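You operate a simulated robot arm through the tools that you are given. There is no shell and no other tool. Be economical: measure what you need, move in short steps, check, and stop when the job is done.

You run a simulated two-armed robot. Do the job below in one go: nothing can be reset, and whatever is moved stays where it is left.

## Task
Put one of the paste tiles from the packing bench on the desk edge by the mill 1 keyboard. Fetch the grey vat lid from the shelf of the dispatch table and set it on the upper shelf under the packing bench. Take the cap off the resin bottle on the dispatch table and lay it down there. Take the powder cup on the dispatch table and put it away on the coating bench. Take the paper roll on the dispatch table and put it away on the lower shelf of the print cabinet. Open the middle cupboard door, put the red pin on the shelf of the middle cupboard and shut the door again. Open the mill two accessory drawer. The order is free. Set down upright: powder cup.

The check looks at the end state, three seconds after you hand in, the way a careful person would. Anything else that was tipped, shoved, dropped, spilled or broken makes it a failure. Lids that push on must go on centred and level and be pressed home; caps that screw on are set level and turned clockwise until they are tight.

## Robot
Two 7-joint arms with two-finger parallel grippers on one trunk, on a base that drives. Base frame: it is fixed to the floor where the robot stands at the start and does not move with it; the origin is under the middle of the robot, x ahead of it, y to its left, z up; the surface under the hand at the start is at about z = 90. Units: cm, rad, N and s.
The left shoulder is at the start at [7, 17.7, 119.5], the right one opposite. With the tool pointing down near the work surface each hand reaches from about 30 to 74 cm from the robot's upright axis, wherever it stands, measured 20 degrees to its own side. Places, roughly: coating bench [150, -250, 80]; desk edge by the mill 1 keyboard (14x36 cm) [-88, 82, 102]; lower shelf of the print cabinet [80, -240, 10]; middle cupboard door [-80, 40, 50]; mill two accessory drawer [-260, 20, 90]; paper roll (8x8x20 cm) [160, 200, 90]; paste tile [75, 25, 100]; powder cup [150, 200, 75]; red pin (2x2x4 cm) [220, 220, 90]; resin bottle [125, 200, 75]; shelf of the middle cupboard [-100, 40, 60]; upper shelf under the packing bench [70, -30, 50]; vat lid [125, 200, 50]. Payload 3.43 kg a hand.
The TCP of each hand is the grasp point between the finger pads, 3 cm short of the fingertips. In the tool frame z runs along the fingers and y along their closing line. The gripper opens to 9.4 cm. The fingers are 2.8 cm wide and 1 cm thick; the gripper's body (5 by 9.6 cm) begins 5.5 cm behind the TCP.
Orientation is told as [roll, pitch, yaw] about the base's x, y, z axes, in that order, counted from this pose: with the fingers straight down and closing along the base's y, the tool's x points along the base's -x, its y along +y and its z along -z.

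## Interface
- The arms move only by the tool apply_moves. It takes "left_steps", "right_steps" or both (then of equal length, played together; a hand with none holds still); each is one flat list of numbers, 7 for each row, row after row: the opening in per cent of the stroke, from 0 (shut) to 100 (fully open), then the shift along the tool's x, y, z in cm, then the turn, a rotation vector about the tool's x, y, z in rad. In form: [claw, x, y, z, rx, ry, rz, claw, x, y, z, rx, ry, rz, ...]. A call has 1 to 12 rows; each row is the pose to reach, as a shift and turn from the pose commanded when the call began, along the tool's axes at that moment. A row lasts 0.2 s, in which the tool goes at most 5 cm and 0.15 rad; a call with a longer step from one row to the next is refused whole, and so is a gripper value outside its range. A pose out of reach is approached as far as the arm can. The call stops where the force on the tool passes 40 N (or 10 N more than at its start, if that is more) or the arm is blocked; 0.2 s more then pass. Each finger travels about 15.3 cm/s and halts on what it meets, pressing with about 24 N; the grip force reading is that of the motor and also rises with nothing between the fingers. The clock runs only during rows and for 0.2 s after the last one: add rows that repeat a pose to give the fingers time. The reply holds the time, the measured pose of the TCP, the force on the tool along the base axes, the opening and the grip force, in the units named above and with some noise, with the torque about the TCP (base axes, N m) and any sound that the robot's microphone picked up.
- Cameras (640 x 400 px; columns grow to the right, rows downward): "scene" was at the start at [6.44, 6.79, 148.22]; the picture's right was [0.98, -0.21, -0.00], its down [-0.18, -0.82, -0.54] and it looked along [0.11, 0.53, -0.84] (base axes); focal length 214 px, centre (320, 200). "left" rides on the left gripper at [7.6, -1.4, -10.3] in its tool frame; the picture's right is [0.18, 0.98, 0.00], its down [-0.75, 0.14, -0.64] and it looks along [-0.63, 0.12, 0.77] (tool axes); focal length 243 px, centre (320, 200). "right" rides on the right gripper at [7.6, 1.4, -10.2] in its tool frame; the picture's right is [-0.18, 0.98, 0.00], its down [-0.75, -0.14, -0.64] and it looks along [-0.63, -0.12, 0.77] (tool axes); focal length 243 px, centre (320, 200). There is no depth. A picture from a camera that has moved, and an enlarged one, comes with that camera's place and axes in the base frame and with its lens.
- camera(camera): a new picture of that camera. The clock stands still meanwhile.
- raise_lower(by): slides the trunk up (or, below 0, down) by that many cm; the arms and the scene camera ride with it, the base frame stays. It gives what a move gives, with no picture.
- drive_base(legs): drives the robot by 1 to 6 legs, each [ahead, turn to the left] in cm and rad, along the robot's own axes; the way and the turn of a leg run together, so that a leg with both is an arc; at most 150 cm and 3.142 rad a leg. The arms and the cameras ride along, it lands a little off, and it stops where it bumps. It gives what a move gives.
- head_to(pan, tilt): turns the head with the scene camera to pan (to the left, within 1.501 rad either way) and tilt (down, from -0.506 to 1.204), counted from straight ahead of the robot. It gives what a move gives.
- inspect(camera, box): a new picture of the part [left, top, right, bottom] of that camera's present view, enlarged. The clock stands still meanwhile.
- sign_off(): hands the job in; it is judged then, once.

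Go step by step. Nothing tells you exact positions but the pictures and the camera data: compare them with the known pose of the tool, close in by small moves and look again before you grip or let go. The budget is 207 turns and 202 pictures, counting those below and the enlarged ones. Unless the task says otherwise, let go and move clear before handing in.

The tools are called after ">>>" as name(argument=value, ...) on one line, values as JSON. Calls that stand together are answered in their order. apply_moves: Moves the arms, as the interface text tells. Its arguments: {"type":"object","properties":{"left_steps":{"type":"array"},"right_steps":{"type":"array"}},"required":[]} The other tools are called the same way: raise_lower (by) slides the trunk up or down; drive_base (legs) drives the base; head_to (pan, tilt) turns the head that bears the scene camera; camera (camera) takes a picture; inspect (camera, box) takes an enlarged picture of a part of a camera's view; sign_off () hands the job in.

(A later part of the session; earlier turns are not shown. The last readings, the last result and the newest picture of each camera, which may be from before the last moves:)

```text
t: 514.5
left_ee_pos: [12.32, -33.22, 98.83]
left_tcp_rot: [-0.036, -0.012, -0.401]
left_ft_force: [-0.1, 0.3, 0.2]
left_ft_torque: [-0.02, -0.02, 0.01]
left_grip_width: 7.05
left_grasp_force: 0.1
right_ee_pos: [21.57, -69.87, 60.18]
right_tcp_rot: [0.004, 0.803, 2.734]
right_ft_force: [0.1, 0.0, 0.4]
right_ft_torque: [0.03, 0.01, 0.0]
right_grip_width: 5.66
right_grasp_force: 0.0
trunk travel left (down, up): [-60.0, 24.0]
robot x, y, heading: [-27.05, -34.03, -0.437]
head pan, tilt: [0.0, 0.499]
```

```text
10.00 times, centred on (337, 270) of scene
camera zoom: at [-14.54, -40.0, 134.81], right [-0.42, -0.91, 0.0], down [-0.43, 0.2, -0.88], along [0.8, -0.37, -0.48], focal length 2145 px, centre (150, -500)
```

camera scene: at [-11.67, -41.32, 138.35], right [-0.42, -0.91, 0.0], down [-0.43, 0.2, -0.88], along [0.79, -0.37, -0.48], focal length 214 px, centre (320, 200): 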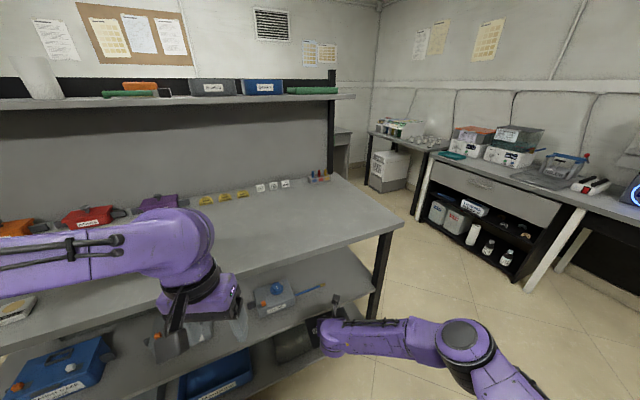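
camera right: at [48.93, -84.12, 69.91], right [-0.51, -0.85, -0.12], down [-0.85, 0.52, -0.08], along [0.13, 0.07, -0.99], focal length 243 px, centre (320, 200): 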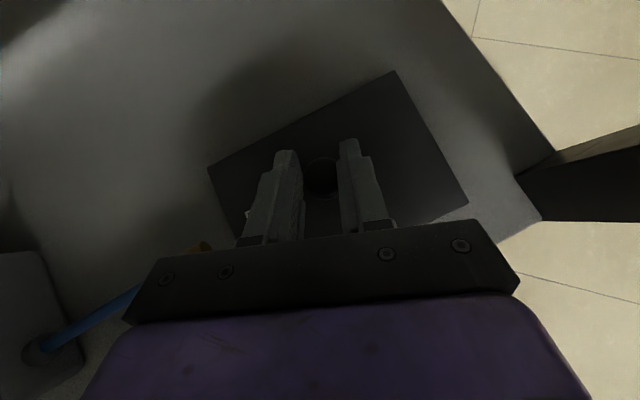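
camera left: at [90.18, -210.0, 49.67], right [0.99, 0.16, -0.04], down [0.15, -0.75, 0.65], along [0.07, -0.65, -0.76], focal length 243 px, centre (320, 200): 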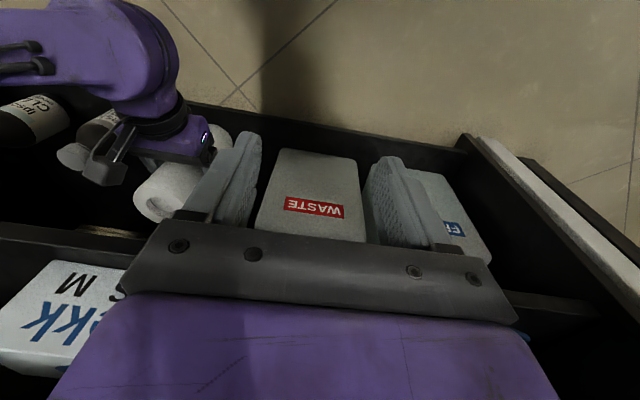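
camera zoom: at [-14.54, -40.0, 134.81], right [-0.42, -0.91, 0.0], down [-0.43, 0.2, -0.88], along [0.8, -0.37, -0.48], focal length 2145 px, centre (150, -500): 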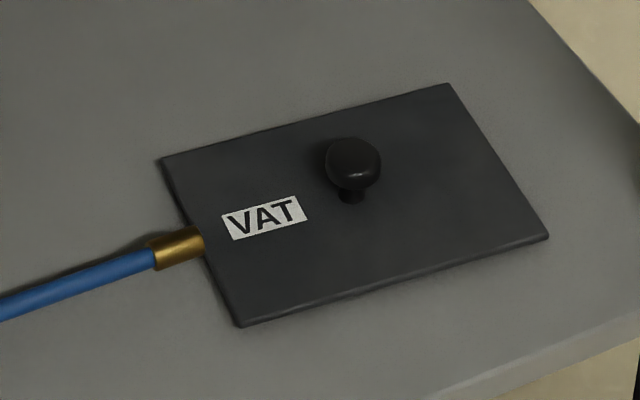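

Lid lies flat on the upper shelf. Next the red pin: I raise up, bring the right hand nearly vertical and closer in, and drive to the display table.

>>> raise_lower(by=24)

>>> apply_moves(right_steps=[60, 2, 0, -3, 0, -0.09, 0, 60, 4, 0, -6, 0, -0.18, 0, 60, 6, 0, -9, 0, -0.27, 0, 60, 8, 0, -12, 0, -0.36, 0, 60, 10, 0, -15, 0, -0.45, 0, 60, 10, -4, -18, 0, -0.45, 0])

>>> drive_base(legs=[[0, 2.01], [150, 0], [0, -1.57], [150, 0], [63, 0]])

>>> head_to(pan=0.7, tilt=0.55)

>>> camera(camera="scene")

```text
t: 517.0
left_ee_pos: [12.29, -33.13, 122.75]
left_tcp_rot: [-0.034, -0.011, -0.401]
left_ft_force: [-0.6, 0.3, 0.2]
left_ft_torque: [-0.01, -0.04, -0.01]
left_grip_width: 7.08
left_grasp_force: 0.1
right_ee_pos: [21.71, -69.98, 84.22]
right_tcp_rot: [0.003, 0.8, 2.734]
right_ft_force: [0.4, -0.1, 0.8]
right_ft_torque: [0.04, 0.03, 0.0]
right_grip_width: 5.64
right_grasp_force: 0.2
trunk travel left (down, up): [-84.0, 0.0]
robot x, y, heading: [-27.13, -33.93, -0.435]
head pan, tilt: [0.0, 0.499]
```

```text
t: 518.4
left_ee_pos: [12.45, -32.92, 122.79]
left_tcp_rot: [-0.037, -0.013, -0.401]
left_ft_force: [-0.3, -0.2, 0.5]
left_ft_torque: [0.02, -0.01, -0.01]
left_grip_width: 7.07
left_grasp_force: 0.1
right_ee_pos: [17.96, -63.56, 104.09]
right_tcp_rot: [0.006, 0.351, 2.731]
right_ft_force: [-0.1, 0.7, -0.1]
right_ft_torque: [-0.03, 0.0, -0.01]
right_grip_width: 5.61
right_grasp_force: 0.0
trunk travel left (down, up): [-84.0, 0.0]
robot x, y, heading: [-27.31, -34.37, -0.44]
head pan, tilt: [0.0, 0.499]
```

```text
t: 544.8
left_ee_pos: [216.85, 140.58, 122.73]
left_tcp_rot: [-0.036, -0.011, 0.071]
left_ft_force: [0.3, -0.1, 0.7]
left_ft_torque: [0.02, 0.0, -0.01]
left_grip_width: 7.09
left_grasp_force: 0.1
right_ee_pos: [235.89, 115.84, 104.04]
right_tcp_rot: [0.004, 0.353, -3.08]
right_ft_force: [-0.1, 0.7, 0.1]
right_ft_torque: [-0.01, -0.01, 0.01]
right_grip_width: 5.66
right_grasp_force: 0.1
trunk travel left (down, up): [-84.0, 0.0]
robot x, y, heading: [182.14, 121.79, 0.037]
head pan, tilt: [0.0, 0.499]
```

```text
t: 545.8
left_ee_pos: [217.01, 140.53, 122.8]
left_tcp_rot: [-0.034, -0.011, 0.074]
left_ft_force: [0.3, 0.1, -0.1]
left_ft_torque: [0.0, -0.01, 0.01]
left_grip_width: 7.05
left_grasp_force: 0.1
right_ee_pos: [235.87, 115.85, 103.94]
right_tcp_rot: [0.002, 0.354, -3.079]
right_ft_force: [0.5, -0.3, 0.2]
right_ft_torque: [0.01, -0.01, 0.01]
right_grip_width: 5.66
right_grasp_force: 0.0
trunk travel left (down, up): [-84.0, 0.0]
robot x, y, heading: [182.19, 121.93, 0.037]
head pan, tilt: [0.7, 0.55]
```

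```text
20 pictures are left
camera scene: at [193.75, 127.95, 158.35], right [0.67, -0.74, 0.0], down [-0.39, -0.35, -0.85], along [0.63, 0.57, -0.52], focal length 214 px, centre (320, 200)
```

scene: 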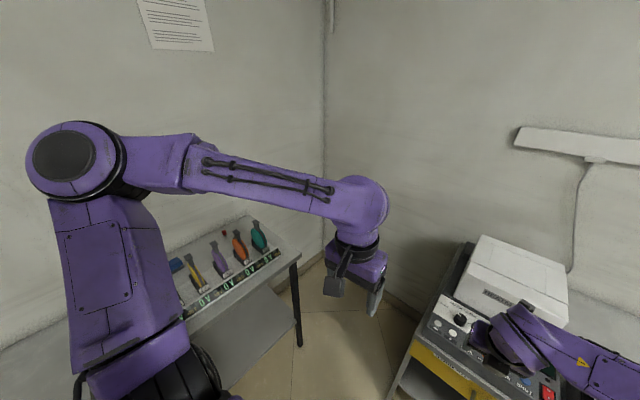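

Pin is at about (223, 219) behind the discs. I raise the right hand above the discs and move in front of the display table.

>>> apply_moves(right_steps=[60, 1.4, 0, -3.8, 0, 0, 0, 60, 2.8, 0, -7.6, 0, 0, 0, 60, 4.5, 0, -12.2, 0, 0, 0])

>>> drive_base(legs=[[0, 0.71], [33.5, 0], [0, 0.82]])

>>> head_to(pan=-0.2, tilt=0.8)

>>> camera(camera="scene")

```text
t: 546.6
left_ee_pos: [216.9, 140.35, 122.83]
left_tcp_rot: [-0.034, -0.012, 0.072]
left_ft_force: [-0.4, -0.4, 0.1]
left_ft_torque: [-0.01, -0.01, 0.02]
left_grip_width: 7.03
left_grasp_force: 0.1
right_ee_pos: [235.85, 115.71, 116.89]
right_tcp_rot: [0.003, 0.353, -3.077]
right_ft_force: [0.8, 0.2, 0.5]
right_ft_torque: [-0.01, -0.02, 0.0]
right_grip_width: 5.62
right_grasp_force: 0.1
trunk travel left (down, up): [-84.0, 0.0]
robot x, y, heading: [182.24, 122.0, 0.033]
head pan, tilt: [0.7, 0.55]
```

```text
t: 552.9
left_ee_pos: [188.68, 179.92, 122.72]
left_tcp_rot: [-0.034, -0.011, 1.608]
left_ft_force: [-0.1, 0.0, 0.4]
left_ft_torque: [-0.01, -0.01, -0.04]
left_grip_width: 7.04
left_grasp_force: 0.1
right_ee_pos: [214.23, 197.98, 116.81]
right_tcp_rot: [0.005, 0.354, -1.544]
right_ft_force: [-0.3, 0.4, 0.3]
right_ft_torque: [-0.01, -0.01, 0.0]
right_grip_width: 5.64
right_grasp_force: 0.0
trunk travel left (down, up): [-84.0, 0.0]
robot x, y, heading: [206.03, 144.55, 1.572]
head pan, tilt: [0.7, 0.55]
```

```text
t: 554.1
left_ee_pos: [188.67, 179.94, 122.64]
left_tcp_rot: [-0.036, -0.01, 1.608]
left_ft_force: [-0.3, 0.4, 0.1]
left_ft_torque: [-0.03, 0.01, 0.0]
left_grip_width: 7.05
left_grasp_force: 0.1
right_ee_pos: [214.13, 198.01, 116.88]
right_tcp_rot: [0.005, 0.352, -1.546]
right_ft_force: [-0.8, 0.1, 0.2]
right_ft_torque: [0.02, -0.01, 0.01]
right_grip_width: 5.66
right_grasp_force: 0.0
trunk travel left (down, up): [-84.0, 0.0]
robot x, y, heading: [206.28, 144.31, 1.575]
head pan, tilt: [-0.201, 0.799]
```

```text
19 pictures are left
camera scene: at [207.75, 157.43, 156.21], right [0.98, -0.2, 0.0], down [-0.14, -0.7, -0.7], along [0.14, 0.68, -0.72], focal length 214 px, centre (320, 200)
```

scene: 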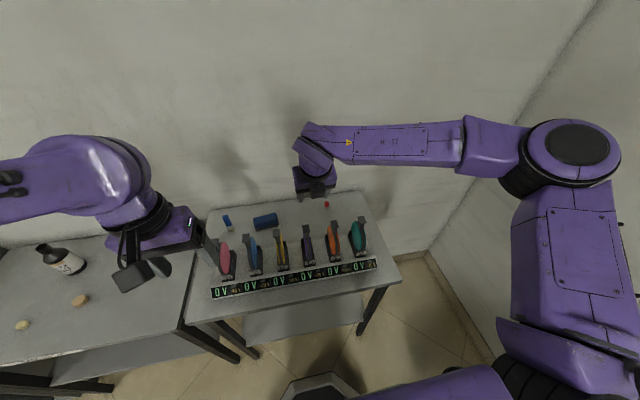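

>>> apply_moves(right_steps=[50, 3.1, 2.1, 1.1, 0, 0, 0, 50, 6.3, 4.2, 2.3, 0, 0, 0, 50, 9.5, 6.3, 3.5, 0, 0, 0, 50, 12.6, 8.3, 4.6, 0, 0, 0, 50, 11.2, 8.3, 8.4, 0, 0, 0, 50, 9.7, 8.3, 12.5, 0, 0, 0, 50, 9.7, 8.3, 12.5, 0, 0, 0])

>>> camera(camera="right")

```text
t: 555.7
left_ee_pos: [188.86, 179.89, 122.71]
left_tcp_rot: [-0.035, -0.01, 1.606]
left_ft_force: [-0.4, -0.7, 0.9]
left_ft_torque: [0.01, 0.04, 0.0]
left_grip_width: 7.06
left_grasp_force: 0.1
right_ee_pos: [221.86, 211.53, 108.24]
right_tcp_rot: [0.003, 0.352, -1.544]
right_ft_force: [1.2, 0.5, -0.1]
right_ft_torque: [0.0, 0.02, 0.02]
right_grip_width: 4.69
right_grasp_force: 0.0
trunk travel left (down, up): [-84.0, 0.0]
robot x, y, heading: [206.1, 144.67, 1.574]
head pan, tilt: [-0.201, 0.799]
```

```text
18 pictures are left
camera right: at [223.37, 215.02, 120.49], right [0.99, -0.15, -0.06], down [-0.12, -0.93, 0.34], along [-0.11, -0.33, -0.94], focal length 243 px, centre (320, 200)
```

right: 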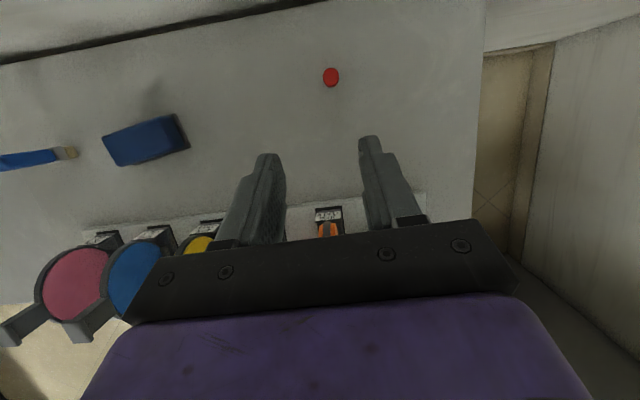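

>>> apply_moves(right_steps=[50, 0, 0.6, 4.5, 0, 0, 0, 50, 0, 1.2, 9, 0, 0, 0, 50, 0, 1.2, 13, 0, 0, 0, 50, 0, 1.2, 16, 0, 0, 0, 50, 0, 1.2, 16, 0, 0, 0])

>>> camera(camera="right")

```text
t: 556.9
left_ee_pos: [188.74, 179.87, 122.79]
left_tcp_rot: [-0.034, -0.01, 1.608]
left_ft_force: [-0.4, 0.7, 0.2]
left_ft_torque: [0.0, -0.03, 0.0]
left_grip_width: 7.07
left_grasp_force: 0.1
right_ee_pos: [223.15, 217.06, 93.58]
right_tcp_rot: [0.004, 0.352, -1.543]
right_ft_force: [0.2, 0.2, 0.0]
right_ft_torque: [0.03, 0.0, 0.0]
right_grip_width: 4.71
right_grasp_force: 0.0
trunk travel left (down, up): [-84.0, 0.0]
robot x, y, heading: [206.02, 144.38, 1.57]
head pan, tilt: [-0.201, 0.799]
```

```text
17 pictures are left
camera right: at [224.49, 220.67, 105.72], right [0.99, -0.15, -0.06], down [-0.12, -0.93, 0.34], along [-0.11, -0.33, -0.94], focal length 243 px, centre (320, 200)
```

right: 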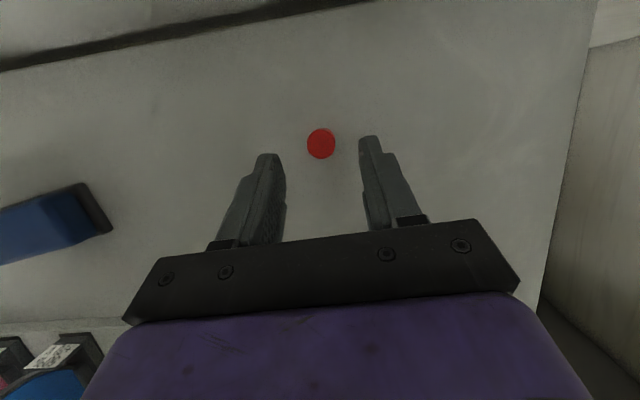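

>>> apply_moves(right_steps=[50, 0, 0, 2, 0, 0, 0, 50, 0, 0, 3.5, 0, 0, 0, 50, 0, 0, 4.2, 0, 0, 0, 25, 0, 0, 4.2, 0, 0, 0, 0, 0, 0, 4.2, 0, 0, 0, 0, 0, 0, 4.2, 0, 0, 0])

```text
t: 558.3
left_ee_pos: [188.79, 179.87, 122.63]
left_tcp_rot: [-0.035, -0.01, 1.607]
left_ft_force: [0.1, 0.5, 0.7]
left_ft_torque: [0.01, -0.01, 0.0]
left_grip_width: 7.04
left_grasp_force: 0.1
right_ee_pos: [223.04, 217.66, 89.88]
right_tcp_rot: [0.003, 0.352, -1.544]
right_ft_force: [0.0, -1.1, -1.1]
right_ft_torque: [0.04, 0.02, 0.0]
right_grip_width: 1.69
right_grasp_force: 23.9
right hand out of reach, approached as far as the arm can: row 2, 3, 4, 5, 6
trunk travel left (down, up): [-84.0, 0.0]
robot x, y, heading: [206.15, 144.33, 1.565]
head pan, tilt: [-0.201, 0.799]
```

Pin gripped (1.7 cm). I lift it and check.

>>> apply_moves(right_steps=[0, 0, 0, -4, 0, 0, 0, 0, 0, 0, -8.5, 0, 0, 0, 0, 0, 0, -13, 0, 0, 0, 0, 0, 0, -17.5, 0, 0, 0, 0, 0.5, 0, -22, 0, 0, 0, 0, 1.5, 0, -25.5, 0, 0, 0])

>>> camera(camera="right")

```text
t: 559.7
left_ee_pos: [188.65, 180.0, 122.76]
left_tcp_rot: [-0.034, -0.01, 1.607]
left_ft_force: [0.2, 0.1, 0.4]
left_ft_torque: [-0.01, -0.02, 0.01]
left_grip_width: 7.05
left_grasp_force: 0.1
right_ee_pos: [222.96, 210.26, 114.22]
right_tcp_rot: [0.007, 0.351, -1.543]
right_ft_force: [-0.5, 0.5, -0.3]
right_ft_torque: [-0.04, 0.0, -0.03]
right_grip_width: 1.71
right_grasp_force: 24.1
trunk travel left (down, up): [-84.0, 0.0]
robot x, y, heading: [206.1, 144.52, 1.571]
head pan, tilt: [-0.201, 0.799]
```

```text
16 pictures are left
camera right: at [224.42, 213.88, 126.44], right [0.99, -0.15, -0.06], down [-0.12, -0.93, 0.34], along [-0.11, -0.33, -0.94], focal length 243 px, centre (320, 200)
```

right: 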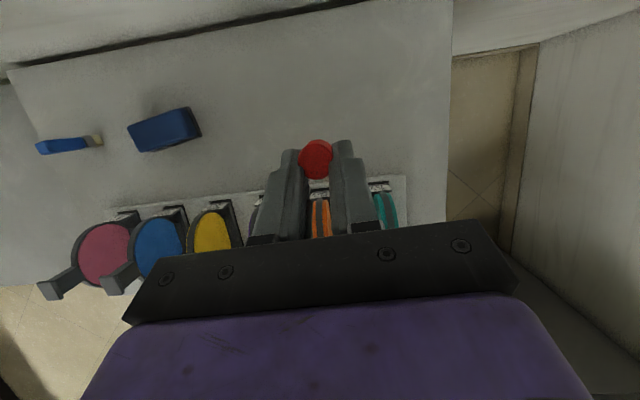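

Pin is in the right hand. Now I drive to the cupboard side of the desk and look at the middle door.

>>> drive_base(legs=[[-25, 0], [0, 1.57], [150, 0], [46, 0], [0, 1.57], [48, 0]])

>>> drive_base(legs=[[0, -1.57]])

>>> raise_lower(by=-12)

>>> head_to(pan=0.1, tilt=0.55)

>>> camera(camera="scene")

```text
t: 581.1
left_ee_pos: [25.8, 37.84, 122.72]
left_tcp_rot: [-0.033, -0.013, -1.547]
left_ft_force: [-0.4, -1.2, -0.2]
left_ft_torque: [0.02, 0.03, 0.0]
left_grip_width: 7.03
left_grasp_force: 0.2
right_ee_pos: [-8.66, 8.08, 114.23]
right_tcp_rot: [0.001, 0.354, 1.586]
right_ft_force: [-0.1, 0.7, 0.7]
right_ft_torque: [-0.02, -0.02, 0.02]
right_grip_width: 1.74
right_grasp_force: 24.1
trunk travel left (down, up): [-84.0, 0.0]
robot x, y, heading: [8.96, 73.33, -1.585]
head pan, tilt: [-0.201, 0.799]
```

```text
t: 585.3
left_ee_pos: [-26.42, 55.93, 122.7]
left_tcp_rot: [-0.035, -0.01, -3.102]
left_ft_force: [0.2, -0.3, 0.3]
left_ft_torque: [-0.02, 0.02, 0.01]
left_grip_width: 7.05
left_grasp_force: 0.0
right_ee_pos: [-57.03, 90.14, 114.21]
right_tcp_rot: [0.003, 0.355, 0.032]
right_ft_force: [-0.2, 0.3, -0.6]
right_ft_torque: [0.01, -0.02, -0.02]
right_grip_width: 1.73
right_grasp_force: 24.2
trunk travel left (down, up): [-84.0, 0.0]
robot x, y, heading: [9.17, 73.66, -3.136]
head pan, tilt: [-0.201, 0.799]
```

```text
t: 586.8
left_ee_pos: [-26.48, 55.86, 110.8]
left_tcp_rot: [-0.035, -0.011, -3.1]
left_ft_force: [-0.6, 0.3, -0.4]
left_ft_torque: [0.0, -0.02, 0.03]
left_grip_width: 7.05
left_grasp_force: 0.0
right_ee_pos: [-56.97, 90.12, 102.15]
right_tcp_rot: [0.003, 0.351, 0.031]
right_ft_force: [-0.1, 0.1, 0.0]
right_ft_torque: [-0.02, -0.01, -0.04]
right_grip_width: 1.72
right_grasp_force: 24.2
trunk travel left (down, up): [-72.0, 12.0]
robot x, y, heading: [8.65, 73.24, -3.138]
head pan, tilt: [-0.201, 0.799]
```

```text
t: 587.6
left_ee_pos: [-26.47, 55.97, 110.72]
left_tcp_rot: [-0.035, -0.011, -3.101]
left_ft_force: [1.1, 0.3, 0.2]
left_ft_torque: [-0.01, -0.02, 0.06]
left_grip_width: 7.05
left_grasp_force: 0.0
right_ee_pos: [-56.92, 90.14, 102.28]
right_tcp_rot: [0.004, 0.352, 0.03]
right_ft_force: [-0.2, 0.5, -0.3]
right_ft_torque: [-0.04, 0.0, 0.03]
right_grip_width: 1.73
right_grasp_force: 24.7
trunk travel left (down, up): [-72.0, 12.0]
robot x, y, heading: [8.69, 73.29, -3.137]
head pan, tilt: [0.099, 0.55]
```

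```text
15 pictures are left
camera scene: at [-5.1, 72.55, 146.34], right [-0.1, 0.99, 0.0], down [0.52, 0.05, -0.85], along [-0.85, -0.09, -0.52], focal length 214 px, centre (320, 200)
```

scene: 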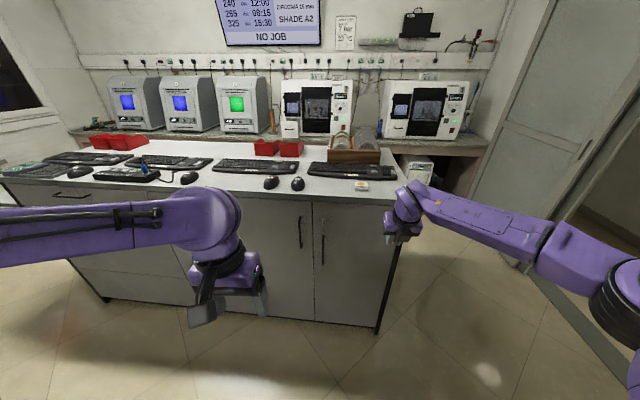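

Middle door handle: vertical bar at about (-77, 56, 76–95). I bring the left hand to a 45° forward pose in front of it.

>>> apply_moves(left_steps=[70, -3.3, 0, 2.6, 0, -0.112, 0, 70, -6.6, 0, 5.2, 0, -0.224, 0, 70, -9.9, 0, 7.8, 0, -0.336, 0, 70, -13.2, 0, 10.4, 0, -0.448, 0, 70, -16.5, 0, 13, 0, -0.56, 0, 70, -19.8, 0, 15.6, 0, -0.672, 0, 70, -23, 0, 18.7, 0, -0.785, 0])

>>> drive_base(legs=[[16, 0]])

>>> camera(camera="left")

```text
t: 589.2
left_ee_pos: [-50.4, 54.54, 92.56]
left_tcp_rot: [-0.132, -0.795, -2.964]
left_ft_force: [-0.7, -0.7, -0.9]
left_ft_torque: [0.03, 0.0, -0.03]
left_grip_width: 6.54
left_grasp_force: 0.0
right_ee_pos: [-57.04, 89.98, 102.14]
right_tcp_rot: [0.005, 0.352, 0.033]
right_ft_force: [-0.2, 0.4, 0.3]
right_ft_torque: [0.02, -0.01, 0.0]
right_grip_width: 1.71
right_grasp_force: 24.2
trunk travel left (down, up): [-72.0, 12.0]
robot x, y, heading: [9.21, 73.39, -3.137]
head pan, tilt: [0.099, 0.55]
```

```text
t: 590.6
left_ee_pos: [-65.95, 54.24, 92.3]
left_tcp_rot: [-0.12, -0.786, -2.973]
left_ft_force: [0.5, -0.4, 0.0]
left_ft_torque: [-0.01, 0.01, 0.03]
left_grip_width: 6.57
left_grasp_force: 0.2
right_ee_pos: [-72.96, 89.96, 102.36]
right_tcp_rot: [0.003, 0.354, 0.032]
right_ft_force: [0.0, -0.6, -1.0]
right_ft_torque: [0.03, -0.01, 0.01]
right_grip_width: 1.72
right_grasp_force: 23.7
trunk travel left (down, up): [-72.0, 12.0]
robot x, y, heading: [-7.21, 73.6, -3.139]
head pan, tilt: [0.099, 0.55]
```

```text
14 pictures are left
camera left: at [-53.49, 56.72, 94.24], right [0.21, -0.95, -0.21], down [-0.05, -0.23, 0.97], along [-0.98, -0.19, -0.1], focal length 243 px, centre (320, 200)
```

left: 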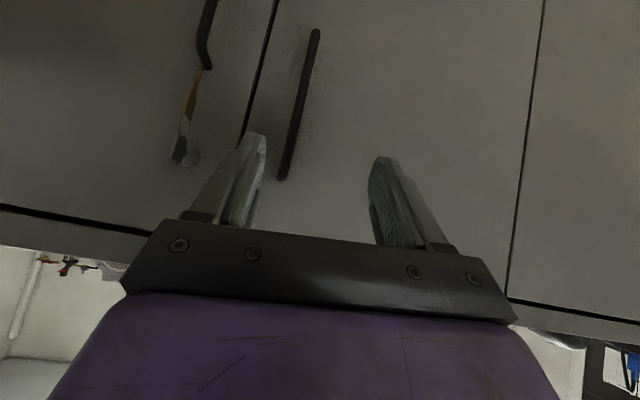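

>>> apply_moves(left_steps=[70, 0, -1.3, 0, 0, 0, 0, 70, 0, -2.6, 0, 0, 0, 0, 70, 0, -2.6, 0, 0, 0, 0, 70, 0, -2.6, 0, 0, 0, 0, 70, 0, -2.6, 0, 0, 0, 0], right_steps=[0, -3.8, 0, -1.6, 0, 0, 0, 0, -7.6, 0, -3.2, 0, 0, 0, 0, -11.4, 0, -4.8, 0, 0, 0, 0, -15, 0, -6.4, 0, 0, 0, 0, -18, 0, -7.5, 0, 0, 0])

>>> drive_base(legs=[[7, 0]])

>>> apply_moves(left_steps=[70, 1.4, 0, 3.4, 0, 0, 0, 70, 2.9, 0, 6.9, 0, 0, 0, 70, 2.9, 0, 6.9, 0, 0, 0])

>>> camera(camera="left")

```text
t: 591.8
left_ee_pos: [-66.18, 55.74, 92.2]
left_tcp_rot: [-0.164, -0.77, -2.909]
left_ft_force: [0.0, 0.6, 0.4]
left_ft_torque: [0.01, 0.01, -0.02]
left_grip_width: 6.57
left_grasp_force: 0.0
right_ee_pos: [-53.56, 90.46, 102.89]
right_tcp_rot: [0.001, 0.352, 0.033]
right_ft_force: [0.3, 0.1, -0.2]
right_ft_torque: [-0.02, -0.01, -0.03]
right_grip_width: 1.74
right_grasp_force: 24.2
trunk travel left (down, up): [-72.0, 12.0]
robot x, y, heading: [-7.43, 73.42, -3.134]
head pan, tilt: [0.099, 0.55]
```

```text
t: 592.8
left_ee_pos: [-73.01, 56.0, 92.81]
left_tcp_rot: [-0.172, -0.78, -2.904]
left_ft_force: [0.6, -0.7, -0.2]
left_ft_torque: [0.0, -0.01, -0.02]
left_grip_width: 6.59
left_grasp_force: 0.1
right_ee_pos: [-60.15, 90.39, 103.08]
right_tcp_rot: [0.004, 0.357, 0.033]
right_ft_force: [1.0, 0.2, -0.4]
right_ft_torque: [-0.01, 0.02, -0.02]
right_grip_width: 1.73
right_grasp_force: 24.3
trunk travel left (down, up): [-72.0, 12.0]
robot x, y, heading: [-13.87, 73.14, -3.13]
head pan, tilt: [0.099, 0.55]
```

```text
t: 593.6
left_ee_pos: [-76.15, 56.43, 85.38]
left_tcp_rot: [-0.169, -0.776, -2.905]
left_ft_force: [0.8, 0.7, 0.3]
left_ft_torque: [0.02, 0.01, 0.0]
left_grip_width: 6.6
left_grasp_force: 0.0
right_ee_pos: [-60.7, 90.46, 102.88]
right_tcp_rot: [0.003, 0.355, 0.033]
right_ft_force: [-1.0, 0.1, -0.2]
right_ft_torque: [0.01, 0.02, -0.02]
right_grip_width: 1.72
right_grasp_force: 23.9
trunk travel left (down, up): [-72.0, 12.0]
robot x, y, heading: [-13.77, 73.12, -3.14]
head pan, tilt: [0.099, 0.55]
```

```text
13 pictures are left
camera left: at [-63.78, 59.31, 87.59], right [0.24, -0.94, -0.25], down [-0.05, -0.27, 0.96], along [-0.97, -0.22, -0.11], focal length 243 px, centre (320, 200)
```

left: 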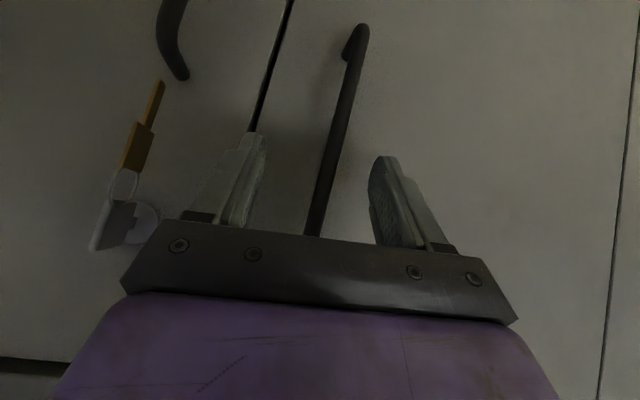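

>>> apply_moves(left_steps=[40, 0, 0, 0.3, 0, 0, 0, 0, 0, 0, 0.3, 0, 0, 0, 0, 0, 0, 0.3, 0, 0, 0, 0, 0, 0, 0.3, 0, 0, 0])

```text
t: 594.6
left_ee_pos: [-76.34, 56.03, 85.34]
left_tcp_rot: [-0.171, -0.772, -2.904]
left_ft_force: [3.3, -22.7, -0.8]
left_ft_torque: [-2.1, -0.43, 0.31]
left_grip_width: 1.38
left_grasp_force: 44.7
right_ee_pos: [-60.6, 90.15, 103.03]
right_tcp_rot: [0.007, 0.351, 0.036]
right_ft_force: [-0.3, -0.1, -1.1]
right_ft_torque: [-0.01, 0.01, -0.01]
right_grip_width: 1.76
right_grasp_force: 24.0
trunk travel left (down, up): [-72.0, 12.0]
robot x, y, heading: [-14.23, 73.31, -3.133]
head pan, tilt: [0.099, 0.55]
```

Handle gripped. I pull by reversing in small steps, following the arc.

>>> drive_base(legs=[[-8, 0]])

>>> apply_moves(left_steps=[0, 0, 0.5, 0, 0, 0, 0, 0, 0, 1.0, 0, 0, 0, 0, 0, 0, 1.5, 0, 0, 0, 0])

>>> drive_base(legs=[[-7, 0.05]])

```text
t: 595.5
left_ee_pos: [-73.04, 55.62, 85.5]
left_tcp_rot: [-0.16, -0.78, -2.901]
left_ft_force: [-0.4, -7.4, -30.8]
left_ft_torque: [-1.58, -0.05, -0.04]
left_grip_width: 1.33
left_grasp_force: 44.4
right_ee_pos: [-57.03, 90.42, 102.78]
right_tcp_rot: [0.003, 0.352, 0.031]
right_ft_force: [1.0, -0.4, 0.5]
right_ft_torque: [-0.01, 0.05, 0.01]
right_grip_width: 1.74
right_grasp_force: 24.2
trunk travel left (down, up): [-72.0, 12.0]
robot x, y, heading: [-10.57, 73.29, -3.129]
head pan, tilt: [0.099, 0.55]
stopped in leg 1: the force on the tool passed its limit at 44 N (the readings are from after the stop); the commanded pose is now the measured one
```

```text
t: 596.2
left_ee_pos: [-72.88, 55.65, 85.46]
left_tcp_rot: [-0.166, -0.784, -2.915]
left_ft_force: [1.7, 10.7, -11.1]
left_ft_torque: [-1.6, 0.04, -0.25]
left_grip_width: 1.3
left_grasp_force: 45.5
right_ee_pos: [-57.14, 90.45, 102.9]
right_tcp_rot: [0.004, 0.352, 0.029]
right_ft_force: [0.4, -0.7, 0.0]
right_ft_torque: [0.01, -0.02, -0.04]
right_grip_width: 1.75
right_grasp_force: 23.7
trunk travel left (down, up): [-72.0, 12.0]
robot x, y, heading: [-10.91, 73.48, -3.136]
head pan, tilt: [0.099, 0.55]
stopped in row 3 (left hand): the force on the tool passed its limit at 46 N (the readings are from after the stop); the commanded pose is now the measured one
```

```text
t: 597.2
left_ee_pos: [-65.06, 53.04, 85.55]
left_tcp_rot: [-0.166, -0.786, -2.864]
left_ft_force: [12.0, 25.7, -21.9]
left_ft_torque: [-1.23, 0.23, -0.64]
left_grip_width: 1.28
left_grasp_force: 45.2
right_ee_pos: [-50.8, 88.8, 102.66]
right_tcp_rot: [-0.002, 0.349, 0.075]
right_ft_force: [-0.7, 0.1, 0.6]
right_ft_torque: [0.02, 0.0, -0.01]
right_grip_width: 1.72
right_grasp_force: 23.7
trunk travel left (down, up): [-72.0, 12.0]
robot x, y, heading: [-3.54, 73.44, -3.087]
head pan, tilt: [0.099, 0.55]
```

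>>> drive_base(legs=[[-7, 0.03]])

>>> drive_base(legs=[[-6, 0.05]])

>>> camera(camera="scene")

```text
t: 598.2
left_ee_pos: [-60.23, 50.63, 85.74]
left_tcp_rot: [-0.166, -0.79, -2.832]
left_ft_force: [0.7, 1.2, -15.1]
left_ft_torque: [-1.16, -0.16, -0.17]
left_grip_width: 1.21
left_grasp_force: 44.9
right_ee_pos: [-46.76, 87.48, 102.82]
right_tcp_rot: [0.006, 0.35, 0.102]
right_ft_force: [-0.3, -0.2, 1.0]
right_ft_torque: [0.01, -0.02, -0.03]
right_grip_width: 1.74
right_grasp_force: 23.8
trunk travel left (down, up): [-72.0, 12.0]
robot x, y, heading: [0.88, 73.67, -3.065]
head pan, tilt: [0.099, 0.55]
stopped in leg 1: the force on the tool passed its limit at 53 N (the readings are from after the stop); the commanded pose is now the measured one
```

```text
t: 599.2
left_ee_pos: [-54.6, 47.85, 86.29]
left_tcp_rot: [-0.18, -0.808, -2.763]
left_ft_force: [-0.6, -0.5, 0.2]
left_ft_torque: [0.02, 0.0, -0.05]
left_grip_width: 0.0
left_grasp_force: 33.4
right_ee_pos: [-42.34, 85.91, 102.79]
right_tcp_rot: [0.006, 0.351, 0.143]
right_ft_force: [0.7, -0.4, -0.3]
right_ft_torque: [0.05, -0.01, -0.01]
right_grip_width: 1.75
right_grasp_force: 24.2
trunk travel left (down, up): [-72.0, 12.0]
robot x, y, heading: [6.25, 74.0, -3.023]
head pan, tilt: [0.099, 0.55]
stopped in leg 1: the force on the tool passed its limit at 84 N (the readings are from after the stop); the commanded pose is now the measured one
```

```text
12 pictures are left
camera scene: at [-7.78, 71.3, 146.35], right [-0.22, 0.98, 0.0], down [0.51, 0.12, -0.85], along [-0.83, -0.18, -0.52], focal length 214 px, centre (320, 200)
```

scene: 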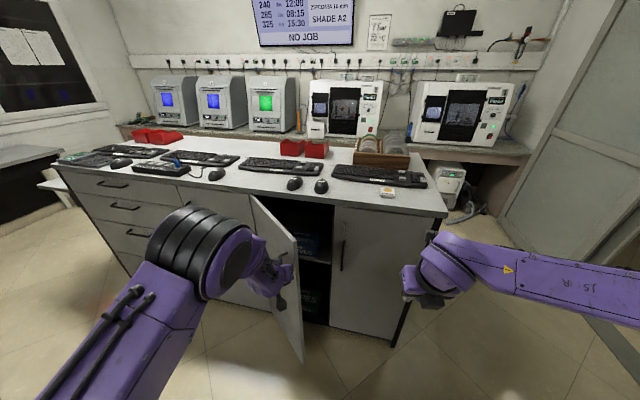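

Door is about a third open. I go round its edge with the left hand and sweep it open by turning the base.

>>> drive_base(legs=[[-10, 0], [0, -0.25], [16, 0], [0, 0.3], [0, 0.24]])

>>> camera(camera="scene")

```text
t: 604.0
left_ee_pos: [-49.91, 34.67, 86.38]
left_tcp_rot: [-0.173, -0.81, -2.469]
left_ft_force: [-0.3, 0.1, 0.6]
left_ft_torque: [0.01, 0.03, 0.0]
left_grip_width: 0.01
left_grasp_force: 33.4
right_ee_pos: [-49.33, 74.74, 102.77]
right_tcp_rot: [0.0, 0.352, 0.44]
right_ft_force: [0.1, 0.2, -0.4]
right_ft_torque: [-0.02, -0.01, 0.01]
right_grip_width: 1.75
right_grasp_force: 23.6
trunk travel left (down, up): [-72.0, 12.0]
robot x, y, heading: [0.52, 77.77, -2.726]
head pan, tilt: [0.099, 0.55]
```

```text
11 pictures are left
camera scene: at [-12.2, 71.13, 146.35], right [-0.5, 0.87, 0.0], down [0.45, 0.26, -0.85], along [-0.74, -0.42, -0.52], focal length 214 px, centre (320, 200)
```

scene: 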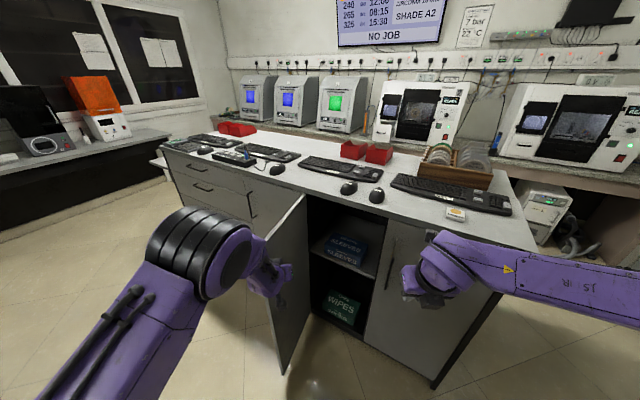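

>>> drive_base(legs=[[0, 0.22], [-15, 0]])

>>> apply_moves(left_steps=[0, 0.4, 0, -3.8, 0, 0.1, 0, 0, 0.8, 0, -7.6, 0, 0.2, 0, 0, 1.2, 0, -11.4, 0, 0.3, 0, 0, 1.6, 0, -15.2, 0, 0.4, 0, 0, 2, 0, -19, 0, 0.5, 0, 0, 2.4, 0, -22.8, 0, 0.6, 0, 0, 2.8, 0, -26, 0, 0.7, 0, 0, 3, 0, -29, 0, 0.785, 0], right_steps=[0, 0, -2.2, 0, 0, 0.02, 0, 0, 0, -4.4, 0, 0, 0.04, 0, 0, 0, -6.6, 0, 0, 0.06, 0, 0, 0, -8.8, 0, 0, 0.08, 0, 0, 0, -11, 0, 0, 0.1, 0, 0, 0, -13.2, 0, 0, 0.12, 0, 0, 0, -15.4, 0, 0, 0.14, 0, 0, 0, -17, 0, 0, 0.15, 0])

>>> drive_base(legs=[[0, 0.93], [30, 0], [0, -1.57]])

>>> camera(camera="scene")

```text
t: 606.2
left_ee_pos: [-27.31, 33.86, 86.36]
left_tcp_rot: [-0.171, -0.807, -2.247]
left_ft_force: [-0.1, -0.2, -0.5]
left_ft_torque: [-0.02, 0.02, 0.0]
left_grip_width: 0.0
left_grasp_force: 33.1
right_ee_pos: [-35.33, 73.15, 102.56]
right_tcp_rot: [0.002, 0.35, 0.661]
right_ft_force: [0.2, 0.6, -0.7]
right_ft_torque: [0.04, 0.03, -0.02]
right_grip_width: 1.74
right_grasp_force: 23.8
trunk travel left (down, up): [-72.0, 12.0]
robot x, y, heading: [12.48, 86.46, -2.503]
head pan, tilt: [0.099, 0.55]
```

```text
t: 608.0
left_ee_pos: [-8.66, 47.91, 103.93]
left_tcp_rot: [-0.123, -0.033, -2.372]
left_ft_force: [0.4, -1.1, 0.4]
left_ft_torque: [0.02, 0.03, -0.03]
left_grip_width: 0.0
left_grasp_force: 33.2
right_ee_pos: [-24.55, 59.22, 102.71]
right_tcp_rot: [0.005, 0.501, 0.665]
right_ft_force: [0.2, 0.2, 0.4]
right_ft_torque: [0.05, -0.02, 0.0]
right_grip_width: 1.76
right_grasp_force: 24.3
trunk travel left (down, up): [-72.0, 12.0]
robot x, y, heading: [12.51, 86.55, -2.505]
head pan, tilt: [0.099, 0.55]
```

```text
t: 616.2
left_ee_pos: [-28.29, 40.12, 104.05]
left_tcp_rot: [-0.118, -0.033, -3.037]
left_ft_force: [-0.5, -0.1, 0.1]
left_ft_torque: [0.0, -0.04, 0.01]
left_grip_width: 0.0
left_grasp_force: 33.0
right_ee_pos: [-33.98, 58.72, 102.77]
right_tcp_rot: [0.002, 0.502, -0.005]
right_ft_force: [-0.9, -0.1, 0.0]
right_ft_torque: [-0.02, 0.01, -0.03]
right_grip_width: 1.72
right_grasp_force: 23.8
trunk travel left (down, up): [-72.0, 12.0]
robot x, y, heading: [12.02, 56.97, 3.114]
head pan, tilt: [0.099, 0.55]
```

```text
10 pictures are left
camera scene: at [-1.92, 56.56, 146.35], right [-0.07, 1.0, 0.0], down [0.52, 0.04, -0.85], along [-0.85, -0.06, -0.52], focal length 214 px, centre (320, 200)
```

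scene: 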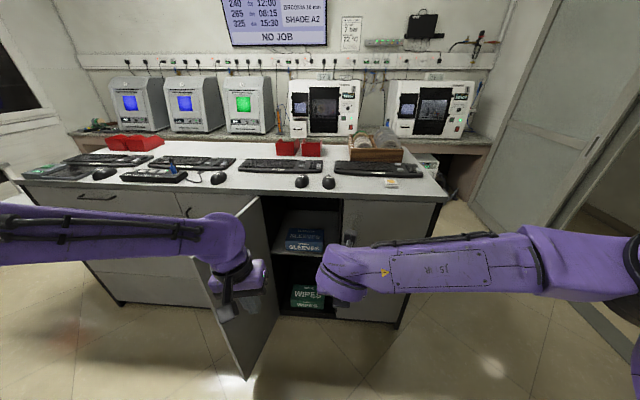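

Door stands about 90° open; the shelf (z≈64) has free room right of the SLEEVES box at about (-86, 57). I lower the pin hand and approach.

>>> apply_moves(right_steps=[0, -0.6, -0.4, 4.6, 0, 0, 0, 0, -1.2, -0.8, 9.3, 0, 0, 0, 0, -1.8, -1.2, 14, 0, 0, 0, 0, -2.4, -1.6, 18.8, 0, 0, 0, 0, -3, -2, 23.5, 0, 0, 0, 0, -3.6, -2.4, 28.2, 0, 0, 0, 0, -4.3, -2.4, 32.9, 0, 0, 0])

>>> drive_base(legs=[[28, 0]])

>>> camera(camera="right")

```text
t: 617.9
left_ee_pos: [-28.37, 40.19, 103.98]
left_tcp_rot: [-0.121, -0.032, -3.037]
left_ft_force: [0.2, -0.1, -0.5]
left_ft_torque: [0.0, 0.04, -0.01]
left_grip_width: 0.0
left_grasp_force: 32.5
right_ee_pos: [-46.02, 57.03, 71.86]
right_tcp_rot: [0.002, 0.502, -0.005]
right_ft_force: [1.2, 0.0, 0.4]
right_ft_torque: [0.0, -0.01, -0.03]
right_grip_width: 1.73
right_grasp_force: 24.0
trunk travel left (down, up): [-72.0, 12.0]
robot x, y, heading: [12.11, 57.51, 3.117]
head pan, tilt: [0.099, 0.55]
```

```text
t: 619.8
left_ee_pos: [-55.79, 40.87, 103.82]
left_tcp_rot: [-0.121, -0.033, -3.035]
left_ft_force: [-0.3, 0.1, -0.4]
left_ft_torque: [0.01, -0.03, 0.02]
left_grip_width: 0.01
left_grasp_force: 33.1
right_ee_pos: [-73.67, 57.64, 71.92]
right_tcp_rot: [0.003, 0.501, -0.006]
right_ft_force: [-0.4, 0.0, -0.6]
right_ft_torque: [-0.03, -0.02, 0.01]
right_grip_width: 1.7
right_grasp_force: 24.0
trunk travel left (down, up): [-72.0, 12.0]
robot x, y, heading: [-15.69, 57.6, 3.114]
head pan, tilt: [0.099, 0.55]
```

```text
9 pictures are left
camera right: at [-75.24, 59.07, 84.52], right [0.17, 0.98, -0.09], down [0.97, -0.15, 0.2], along [0.18, -0.12, -0.98], focal length 243 px, centre (320, 200)
```

right: 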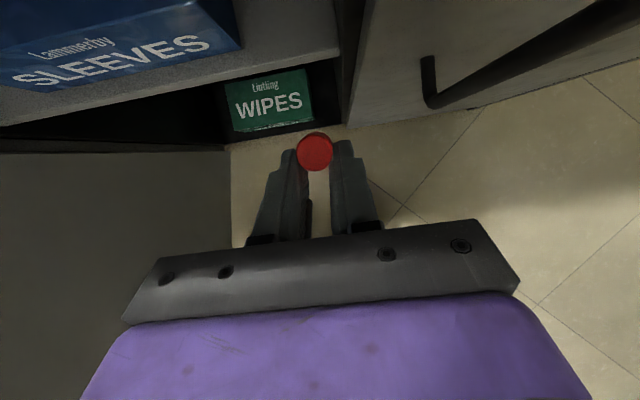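

Gripper body would clip the frame at this tilt, so I pitch the hand more forward and centre on the free gap (y≈55.5).

>>> apply_moves(right_steps=[0, 0, -0.8, 0, 0, 0.13, 0, 0, 0, -1.6, 0, 0, 0.26, 0, 0, 0, -2.3, 0, 0, 0.4, 0, 0, 0, -2.3, 0, 0, 0.4, 0])

>>> drive_base(legs=[[9.6, 0]])

>>> camera(camera="right")

```text
t: 620.8
left_ee_pos: [-55.89, 40.95, 103.87]
left_tcp_rot: [-0.12, -0.033, -3.038]
left_ft_force: [0.5, -0.1, -0.2]
left_ft_torque: [-0.03, 0.01, 0.03]
left_grip_width: 0.0
left_grasp_force: 33.0
right_ee_pos: [-73.7, 55.37, 71.86]
right_tcp_rot: [0.003, 0.901, -0.006]
right_ft_force: [-0.1, 0.1, -0.1]
right_ft_torque: [0.02, 0.0, 0.0]
right_grip_width: 1.74
right_grasp_force: 24.0
trunk travel left (down, up): [-72.0, 12.0]
robot x, y, heading: [-15.44, 57.71, 3.116]
head pan, tilt: [0.099, 0.55]
```

```text
t: 621.9
left_ee_pos: [-65.32, 41.23, 103.96]
left_tcp_rot: [-0.12, -0.032, -3.037]
left_ft_force: [-0.8, 0.6, -0.2]
left_ft_torque: [-0.03, -0.03, -0.02]
left_grip_width: 0.01
left_grasp_force: 32.6
right_ee_pos: [-83.1, 55.61, 71.9]
right_tcp_rot: [0.004, 0.9, -0.003]
right_ft_force: [0.4, -0.4, 0.1]
right_ft_torque: [0.0, 0.03, -0.01]
right_grip_width: 1.74
right_grasp_force: 24.0
trunk travel left (down, up): [-72.0, 12.0]
robot x, y, heading: [-24.98, 57.93, 3.118]
head pan, tilt: [0.099, 0.55]
```

```text
8 pictures are left
camera right: at [-79.72, 56.96, 84.17], right [0.12, 0.98, -0.14], down [0.97, -0.15, -0.19], along [-0.21, -0.12, -0.97], focal length 243 px, centre (320, 200)
```

right: 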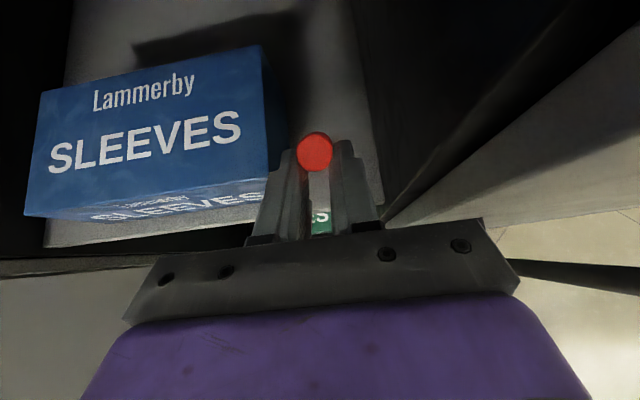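

>>> apply_moves(right_steps=[0, -0.8, 0.4, 0.6, 0, 0, 0, 0, -1.6, 0.4, 1.25, 0, 0, 0, 0, -2.2, 0.4, 1.75, 0, 0, 0])

>>> apply_moves(right_steps=[0, -0.2, 0, 0.15, 0, 0, 0, 0, -0.4, 0, 0.3, 0, 0, 0, 0, -0.55, 0, 0.45, 0, 0, 0])

>>> apply_moves(right_steps=[0, -0.2, 0, 0.15, 0, 0, 0, 0, -0.4, 0, 0.3, 0, 0, 0, 0, -0.55, 0, 0.45, 0, 0, 0])

```text
t: 622.7
left_ee_pos: [-65.36, 41.23, 104.0]
left_tcp_rot: [-0.119, -0.034, -3.036]
left_ft_force: [0.6, -0.9, -0.6]
left_ft_torque: [0.0, 0.02, 0.02]
left_grip_width: 0.0
left_grasp_force: 33.1
right_ee_pos: [-83.23, 56.07, 69.11]
right_tcp_rot: [0.003, 0.9, -0.001]
right_ft_force: [0.7, 0.3, 0.6]
right_ft_torque: [-0.01, -0.01, 0.01]
right_grip_width: 1.72
right_grasp_force: 23.8
trunk travel left (down, up): [-72.0, 12.0]
robot x, y, heading: [-25.18, 58.38, 3.113]
head pan, tilt: [0.099, 0.55]
```

```text
t: 623.5
left_ee_pos: [-65.39, 41.19, 103.96]
left_tcp_rot: [-0.12, -0.033, -3.037]
left_ft_force: [-0.1, -0.2, 0.0]
left_ft_torque: [0.02, 0.01, 0.02]
left_grip_width: 0.02
left_grasp_force: 33.5
right_ee_pos: [-83.17, 55.95, 68.26]
right_tcp_rot: [0.004, 0.901, -0.004]
right_ft_force: [0.8, -0.4, -0.3]
right_ft_torque: [-0.03, -0.02, -0.01]
right_grip_width: 1.77
right_grasp_force: 24.3
trunk travel left (down, up): [-72.0, 12.0]
robot x, y, heading: [-24.84, 58.25, 3.118]
head pan, tilt: [0.099, 0.55]
```

```text
t: 624.3
left_ee_pos: [-65.41, 41.26, 103.9]
left_tcp_rot: [-0.12, -0.032, -3.037]
left_ft_force: [-0.2, -0.4, -0.3]
left_ft_torque: [-0.02, -0.01, -0.03]
left_grip_width: 0.0
left_grasp_force: 32.4
right_ee_pos: [-83.16, 55.98, 67.49]
right_tcp_rot: [0.003, 0.902, -0.001]
right_ft_force: [-0.5, 0.6, 0.0]
right_ft_torque: [0.02, 0.02, 0.02]
right_grip_width: 1.74
right_grasp_force: 24.2
trunk travel left (down, up): [-72.0, 12.0]
robot x, y, heading: [-24.75, 58.21, 3.113]
head pan, tilt: [0.099, 0.55]
```

>>> apply_moves(right_steps=[0, -0.2, 0, 0.15, 0, 0, 0, 0, -0.4, 0, 0.3, 0, 0, 0, 0, -0.6, 0, 0.45, 0, 0, 0, 0, -0.8, 0, 0.6, 0, 0, 0])

>>> apply_moves(right_steps=[0, -0.2, 0, 0.15, 0, 0, 0, 0, -0.4, 0, 0.3, 0, 0, 0, 0, -0.6, 0, 0.45, 0, 0, 0, 0, -0.8, 0, 0.6, 0, 0, 0])

>>> inspect(camera="right", box=[200, 80, 440, 240])

```text
t: 625.3
left_ee_pos: [-65.24, 41.09, 103.94]
left_tcp_rot: [-0.12, -0.031, -3.038]
left_ft_force: [0.8, -1.0, -0.2]
left_ft_torque: [0.04, -0.01, -0.02]
left_grip_width: 0.0
left_grasp_force: 33.0
right_ee_pos: [-83.17, 56.07, 66.5]
right_tcp_rot: [0.003, 0.9, -0.002]
right_ft_force: [0.8, -0.2, 0.3]
right_ft_torque: [-0.03, 0.01, -0.01]
right_grip_width: 1.72
right_grasp_force: 23.9
trunk travel left (down, up): [-72.0, 12.0]
robot x, y, heading: [-25.28, 58.25, 3.117]
head pan, tilt: [0.099, 0.55]
```

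```text
t: 626.3
left_ee_pos: [-65.31, 41.21, 103.96]
left_tcp_rot: [-0.121, -0.033, -3.036]
left_ft_force: [0.3, 0.1, -0.1]
left_ft_torque: [0.02, 0.01, 0.0]
left_grip_width: 0.02
left_grasp_force: 32.9
right_ee_pos: [-83.16, 55.91, 65.62]
right_tcp_rot: [0.003, 0.901, -0.004]
right_ft_force: [-0.5, -0.5, -0.7]
right_ft_torque: [-0.02, 0.02, 0.02]
right_grip_width: 1.7
right_grasp_force: 24.0
trunk travel left (down, up): [-72.0, 12.0]
robot x, y, heading: [-24.83, 57.72, 3.116]
head pan, tilt: [0.099, 0.55]
```

```text
2.50 times, centred on (320, 160) of right
camera zoom: at [-79.69, 57.35, 77.92], right [0.12, 0.98, -0.14], down [0.97, -0.15, -0.19], along [-0.21, -0.11, -0.97], focal length 606 px, centre (320, 300)
```

zoom: 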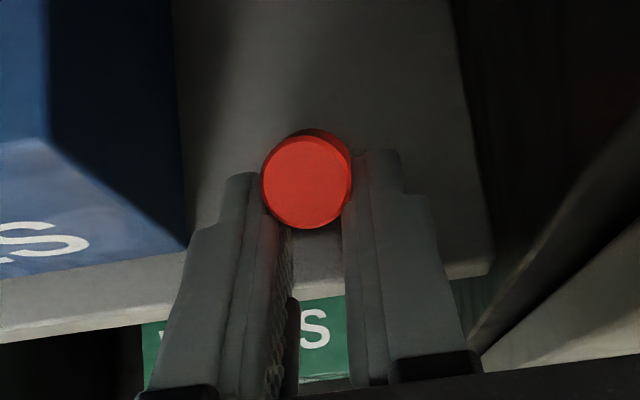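

>>> apply_moves(right_steps=[0, -0.2, 0, 0.15, 0, 0, 0, 0, -0.4, 0, 0.3, 0, 0, 0, 0, -0.6, 0, 0.45, 0, 0, 0, 0, -0.8, 0, 0.6, 0, 0, 0])

>>> apply_moves(right_steps=[0, -0.2, 0, 0.15, 0, 0, 0, 0, -0.4, 0, 0.3, 0, 0, 0, 0, -0.6, 0, 0.45, 0, 0, 0, 0, -0.8, 0, 0.6, 0, 0, 0])

```text
t: 627.3
left_ee_pos: [-65.17, 41.11, 104.07]
left_tcp_rot: [-0.12, -0.037, -3.038]
left_ft_force: [-0.7, -0.1, 0.1]
left_ft_torque: [-0.02, 0.01, -0.02]
left_grip_width: 0.01
left_grasp_force: 32.9
right_ee_pos: [-83.21, 55.99, 64.99]
right_tcp_rot: [0.003, 0.906, -0.003]
right_ft_force: [-2.5, 0.9, 17.7]
right_ft_torque: [-0.1, 0.31, -0.03]
right_grip_width: 1.71
right_grasp_force: 23.9
trunk travel left (down, up): [-72.0, 12.0]
robot x, y, heading: [-25.16, 58.08, 3.113]
head pan, tilt: [0.099, 0.55]
```

```text
t: 627.9
left_ee_pos: [-65.19, 41.23, 104.07]
left_tcp_rot: [-0.118, -0.035, -3.038]
left_ft_force: [0.3, 0.0, 0.2]
left_ft_torque: [0.03, -0.02, 0.0]
left_grip_width: 0.0
left_grasp_force: 32.9
right_ee_pos: [-83.35, 55.89, 65.0]
right_tcp_rot: [-0.001, 0.915, -0.004]
right_ft_force: [7.8, 0.2, 23.9]
right_ft_torque: [0.03, 0.14, -0.25]
right_grip_width: 1.74
right_grasp_force: 24.1
trunk travel left (down, up): [-72.0, 12.0]
robot x, y, heading: [-25.04, 58.14, 3.121]
head pan, tilt: [0.099, 0.55]
stopped in row 3 (right hand): the force on the tool passed its limit at 43 N (the readings are from after the stop); the commanded pose is now the measured one
```

Contact. I slide the hand 1.2 cm forward while pressed so the pin pivots upright in the pads, then check.

>>> apply_moves(right_steps=[0, 0.19, 0, 0.23, 0, 0, 0, 0, 0.38, 0, 0.47, 0, 0, 0, 0, 0.56, 0, 0.7, 0, 0, 0, 0, 0.75, 0, 0.94, 0, 0, 0, 0, 0.65, 0, 1.02, 0, 0, 0])

>>> inspect(camera="right", box=[200, 80, 440, 240])

```text
t: 628.8
left_ee_pos: [-64.99, 41.27, 104.06]
left_tcp_rot: [-0.118, -0.034, -3.039]
left_ft_force: [-0.2, -0.1, 0.2]
left_ft_torque: [-0.02, -0.02, 0.04]
left_grip_width: 0.01
left_grasp_force: 32.8
right_ee_pos: [-84.46, 55.82, 64.89]
right_tcp_rot: [-0.001, 0.915, -0.005]
right_ft_force: [5.5, -0.6, 20.7]
right_ft_torque: [0.08, 0.15, -0.27]
right_grip_width: 1.74
right_grasp_force: 23.4
trunk travel left (down, up): [-72.0, 12.0]
robot x, y, heading: [-24.95, 57.75, 3.12]
head pan, tilt: [0.099, 0.55]
stopped in row 4 (right hand): the force on the tool passed its limit at 49 N (the readings are from after the stop); the commanded pose is now the measured one
```

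```text
2.50 times, centred on (320, 160) of right
camera zoom: at [-80.71, 57.22, 77.22], right [0.12, 0.98, -0.15], down [0.97, -0.15, -0.21], along [-0.22, -0.12, -0.97], focal length 606 px, centre (320, 300)
```

zoom: 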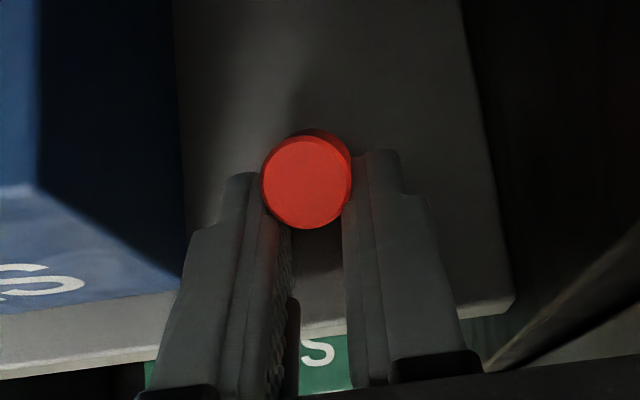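

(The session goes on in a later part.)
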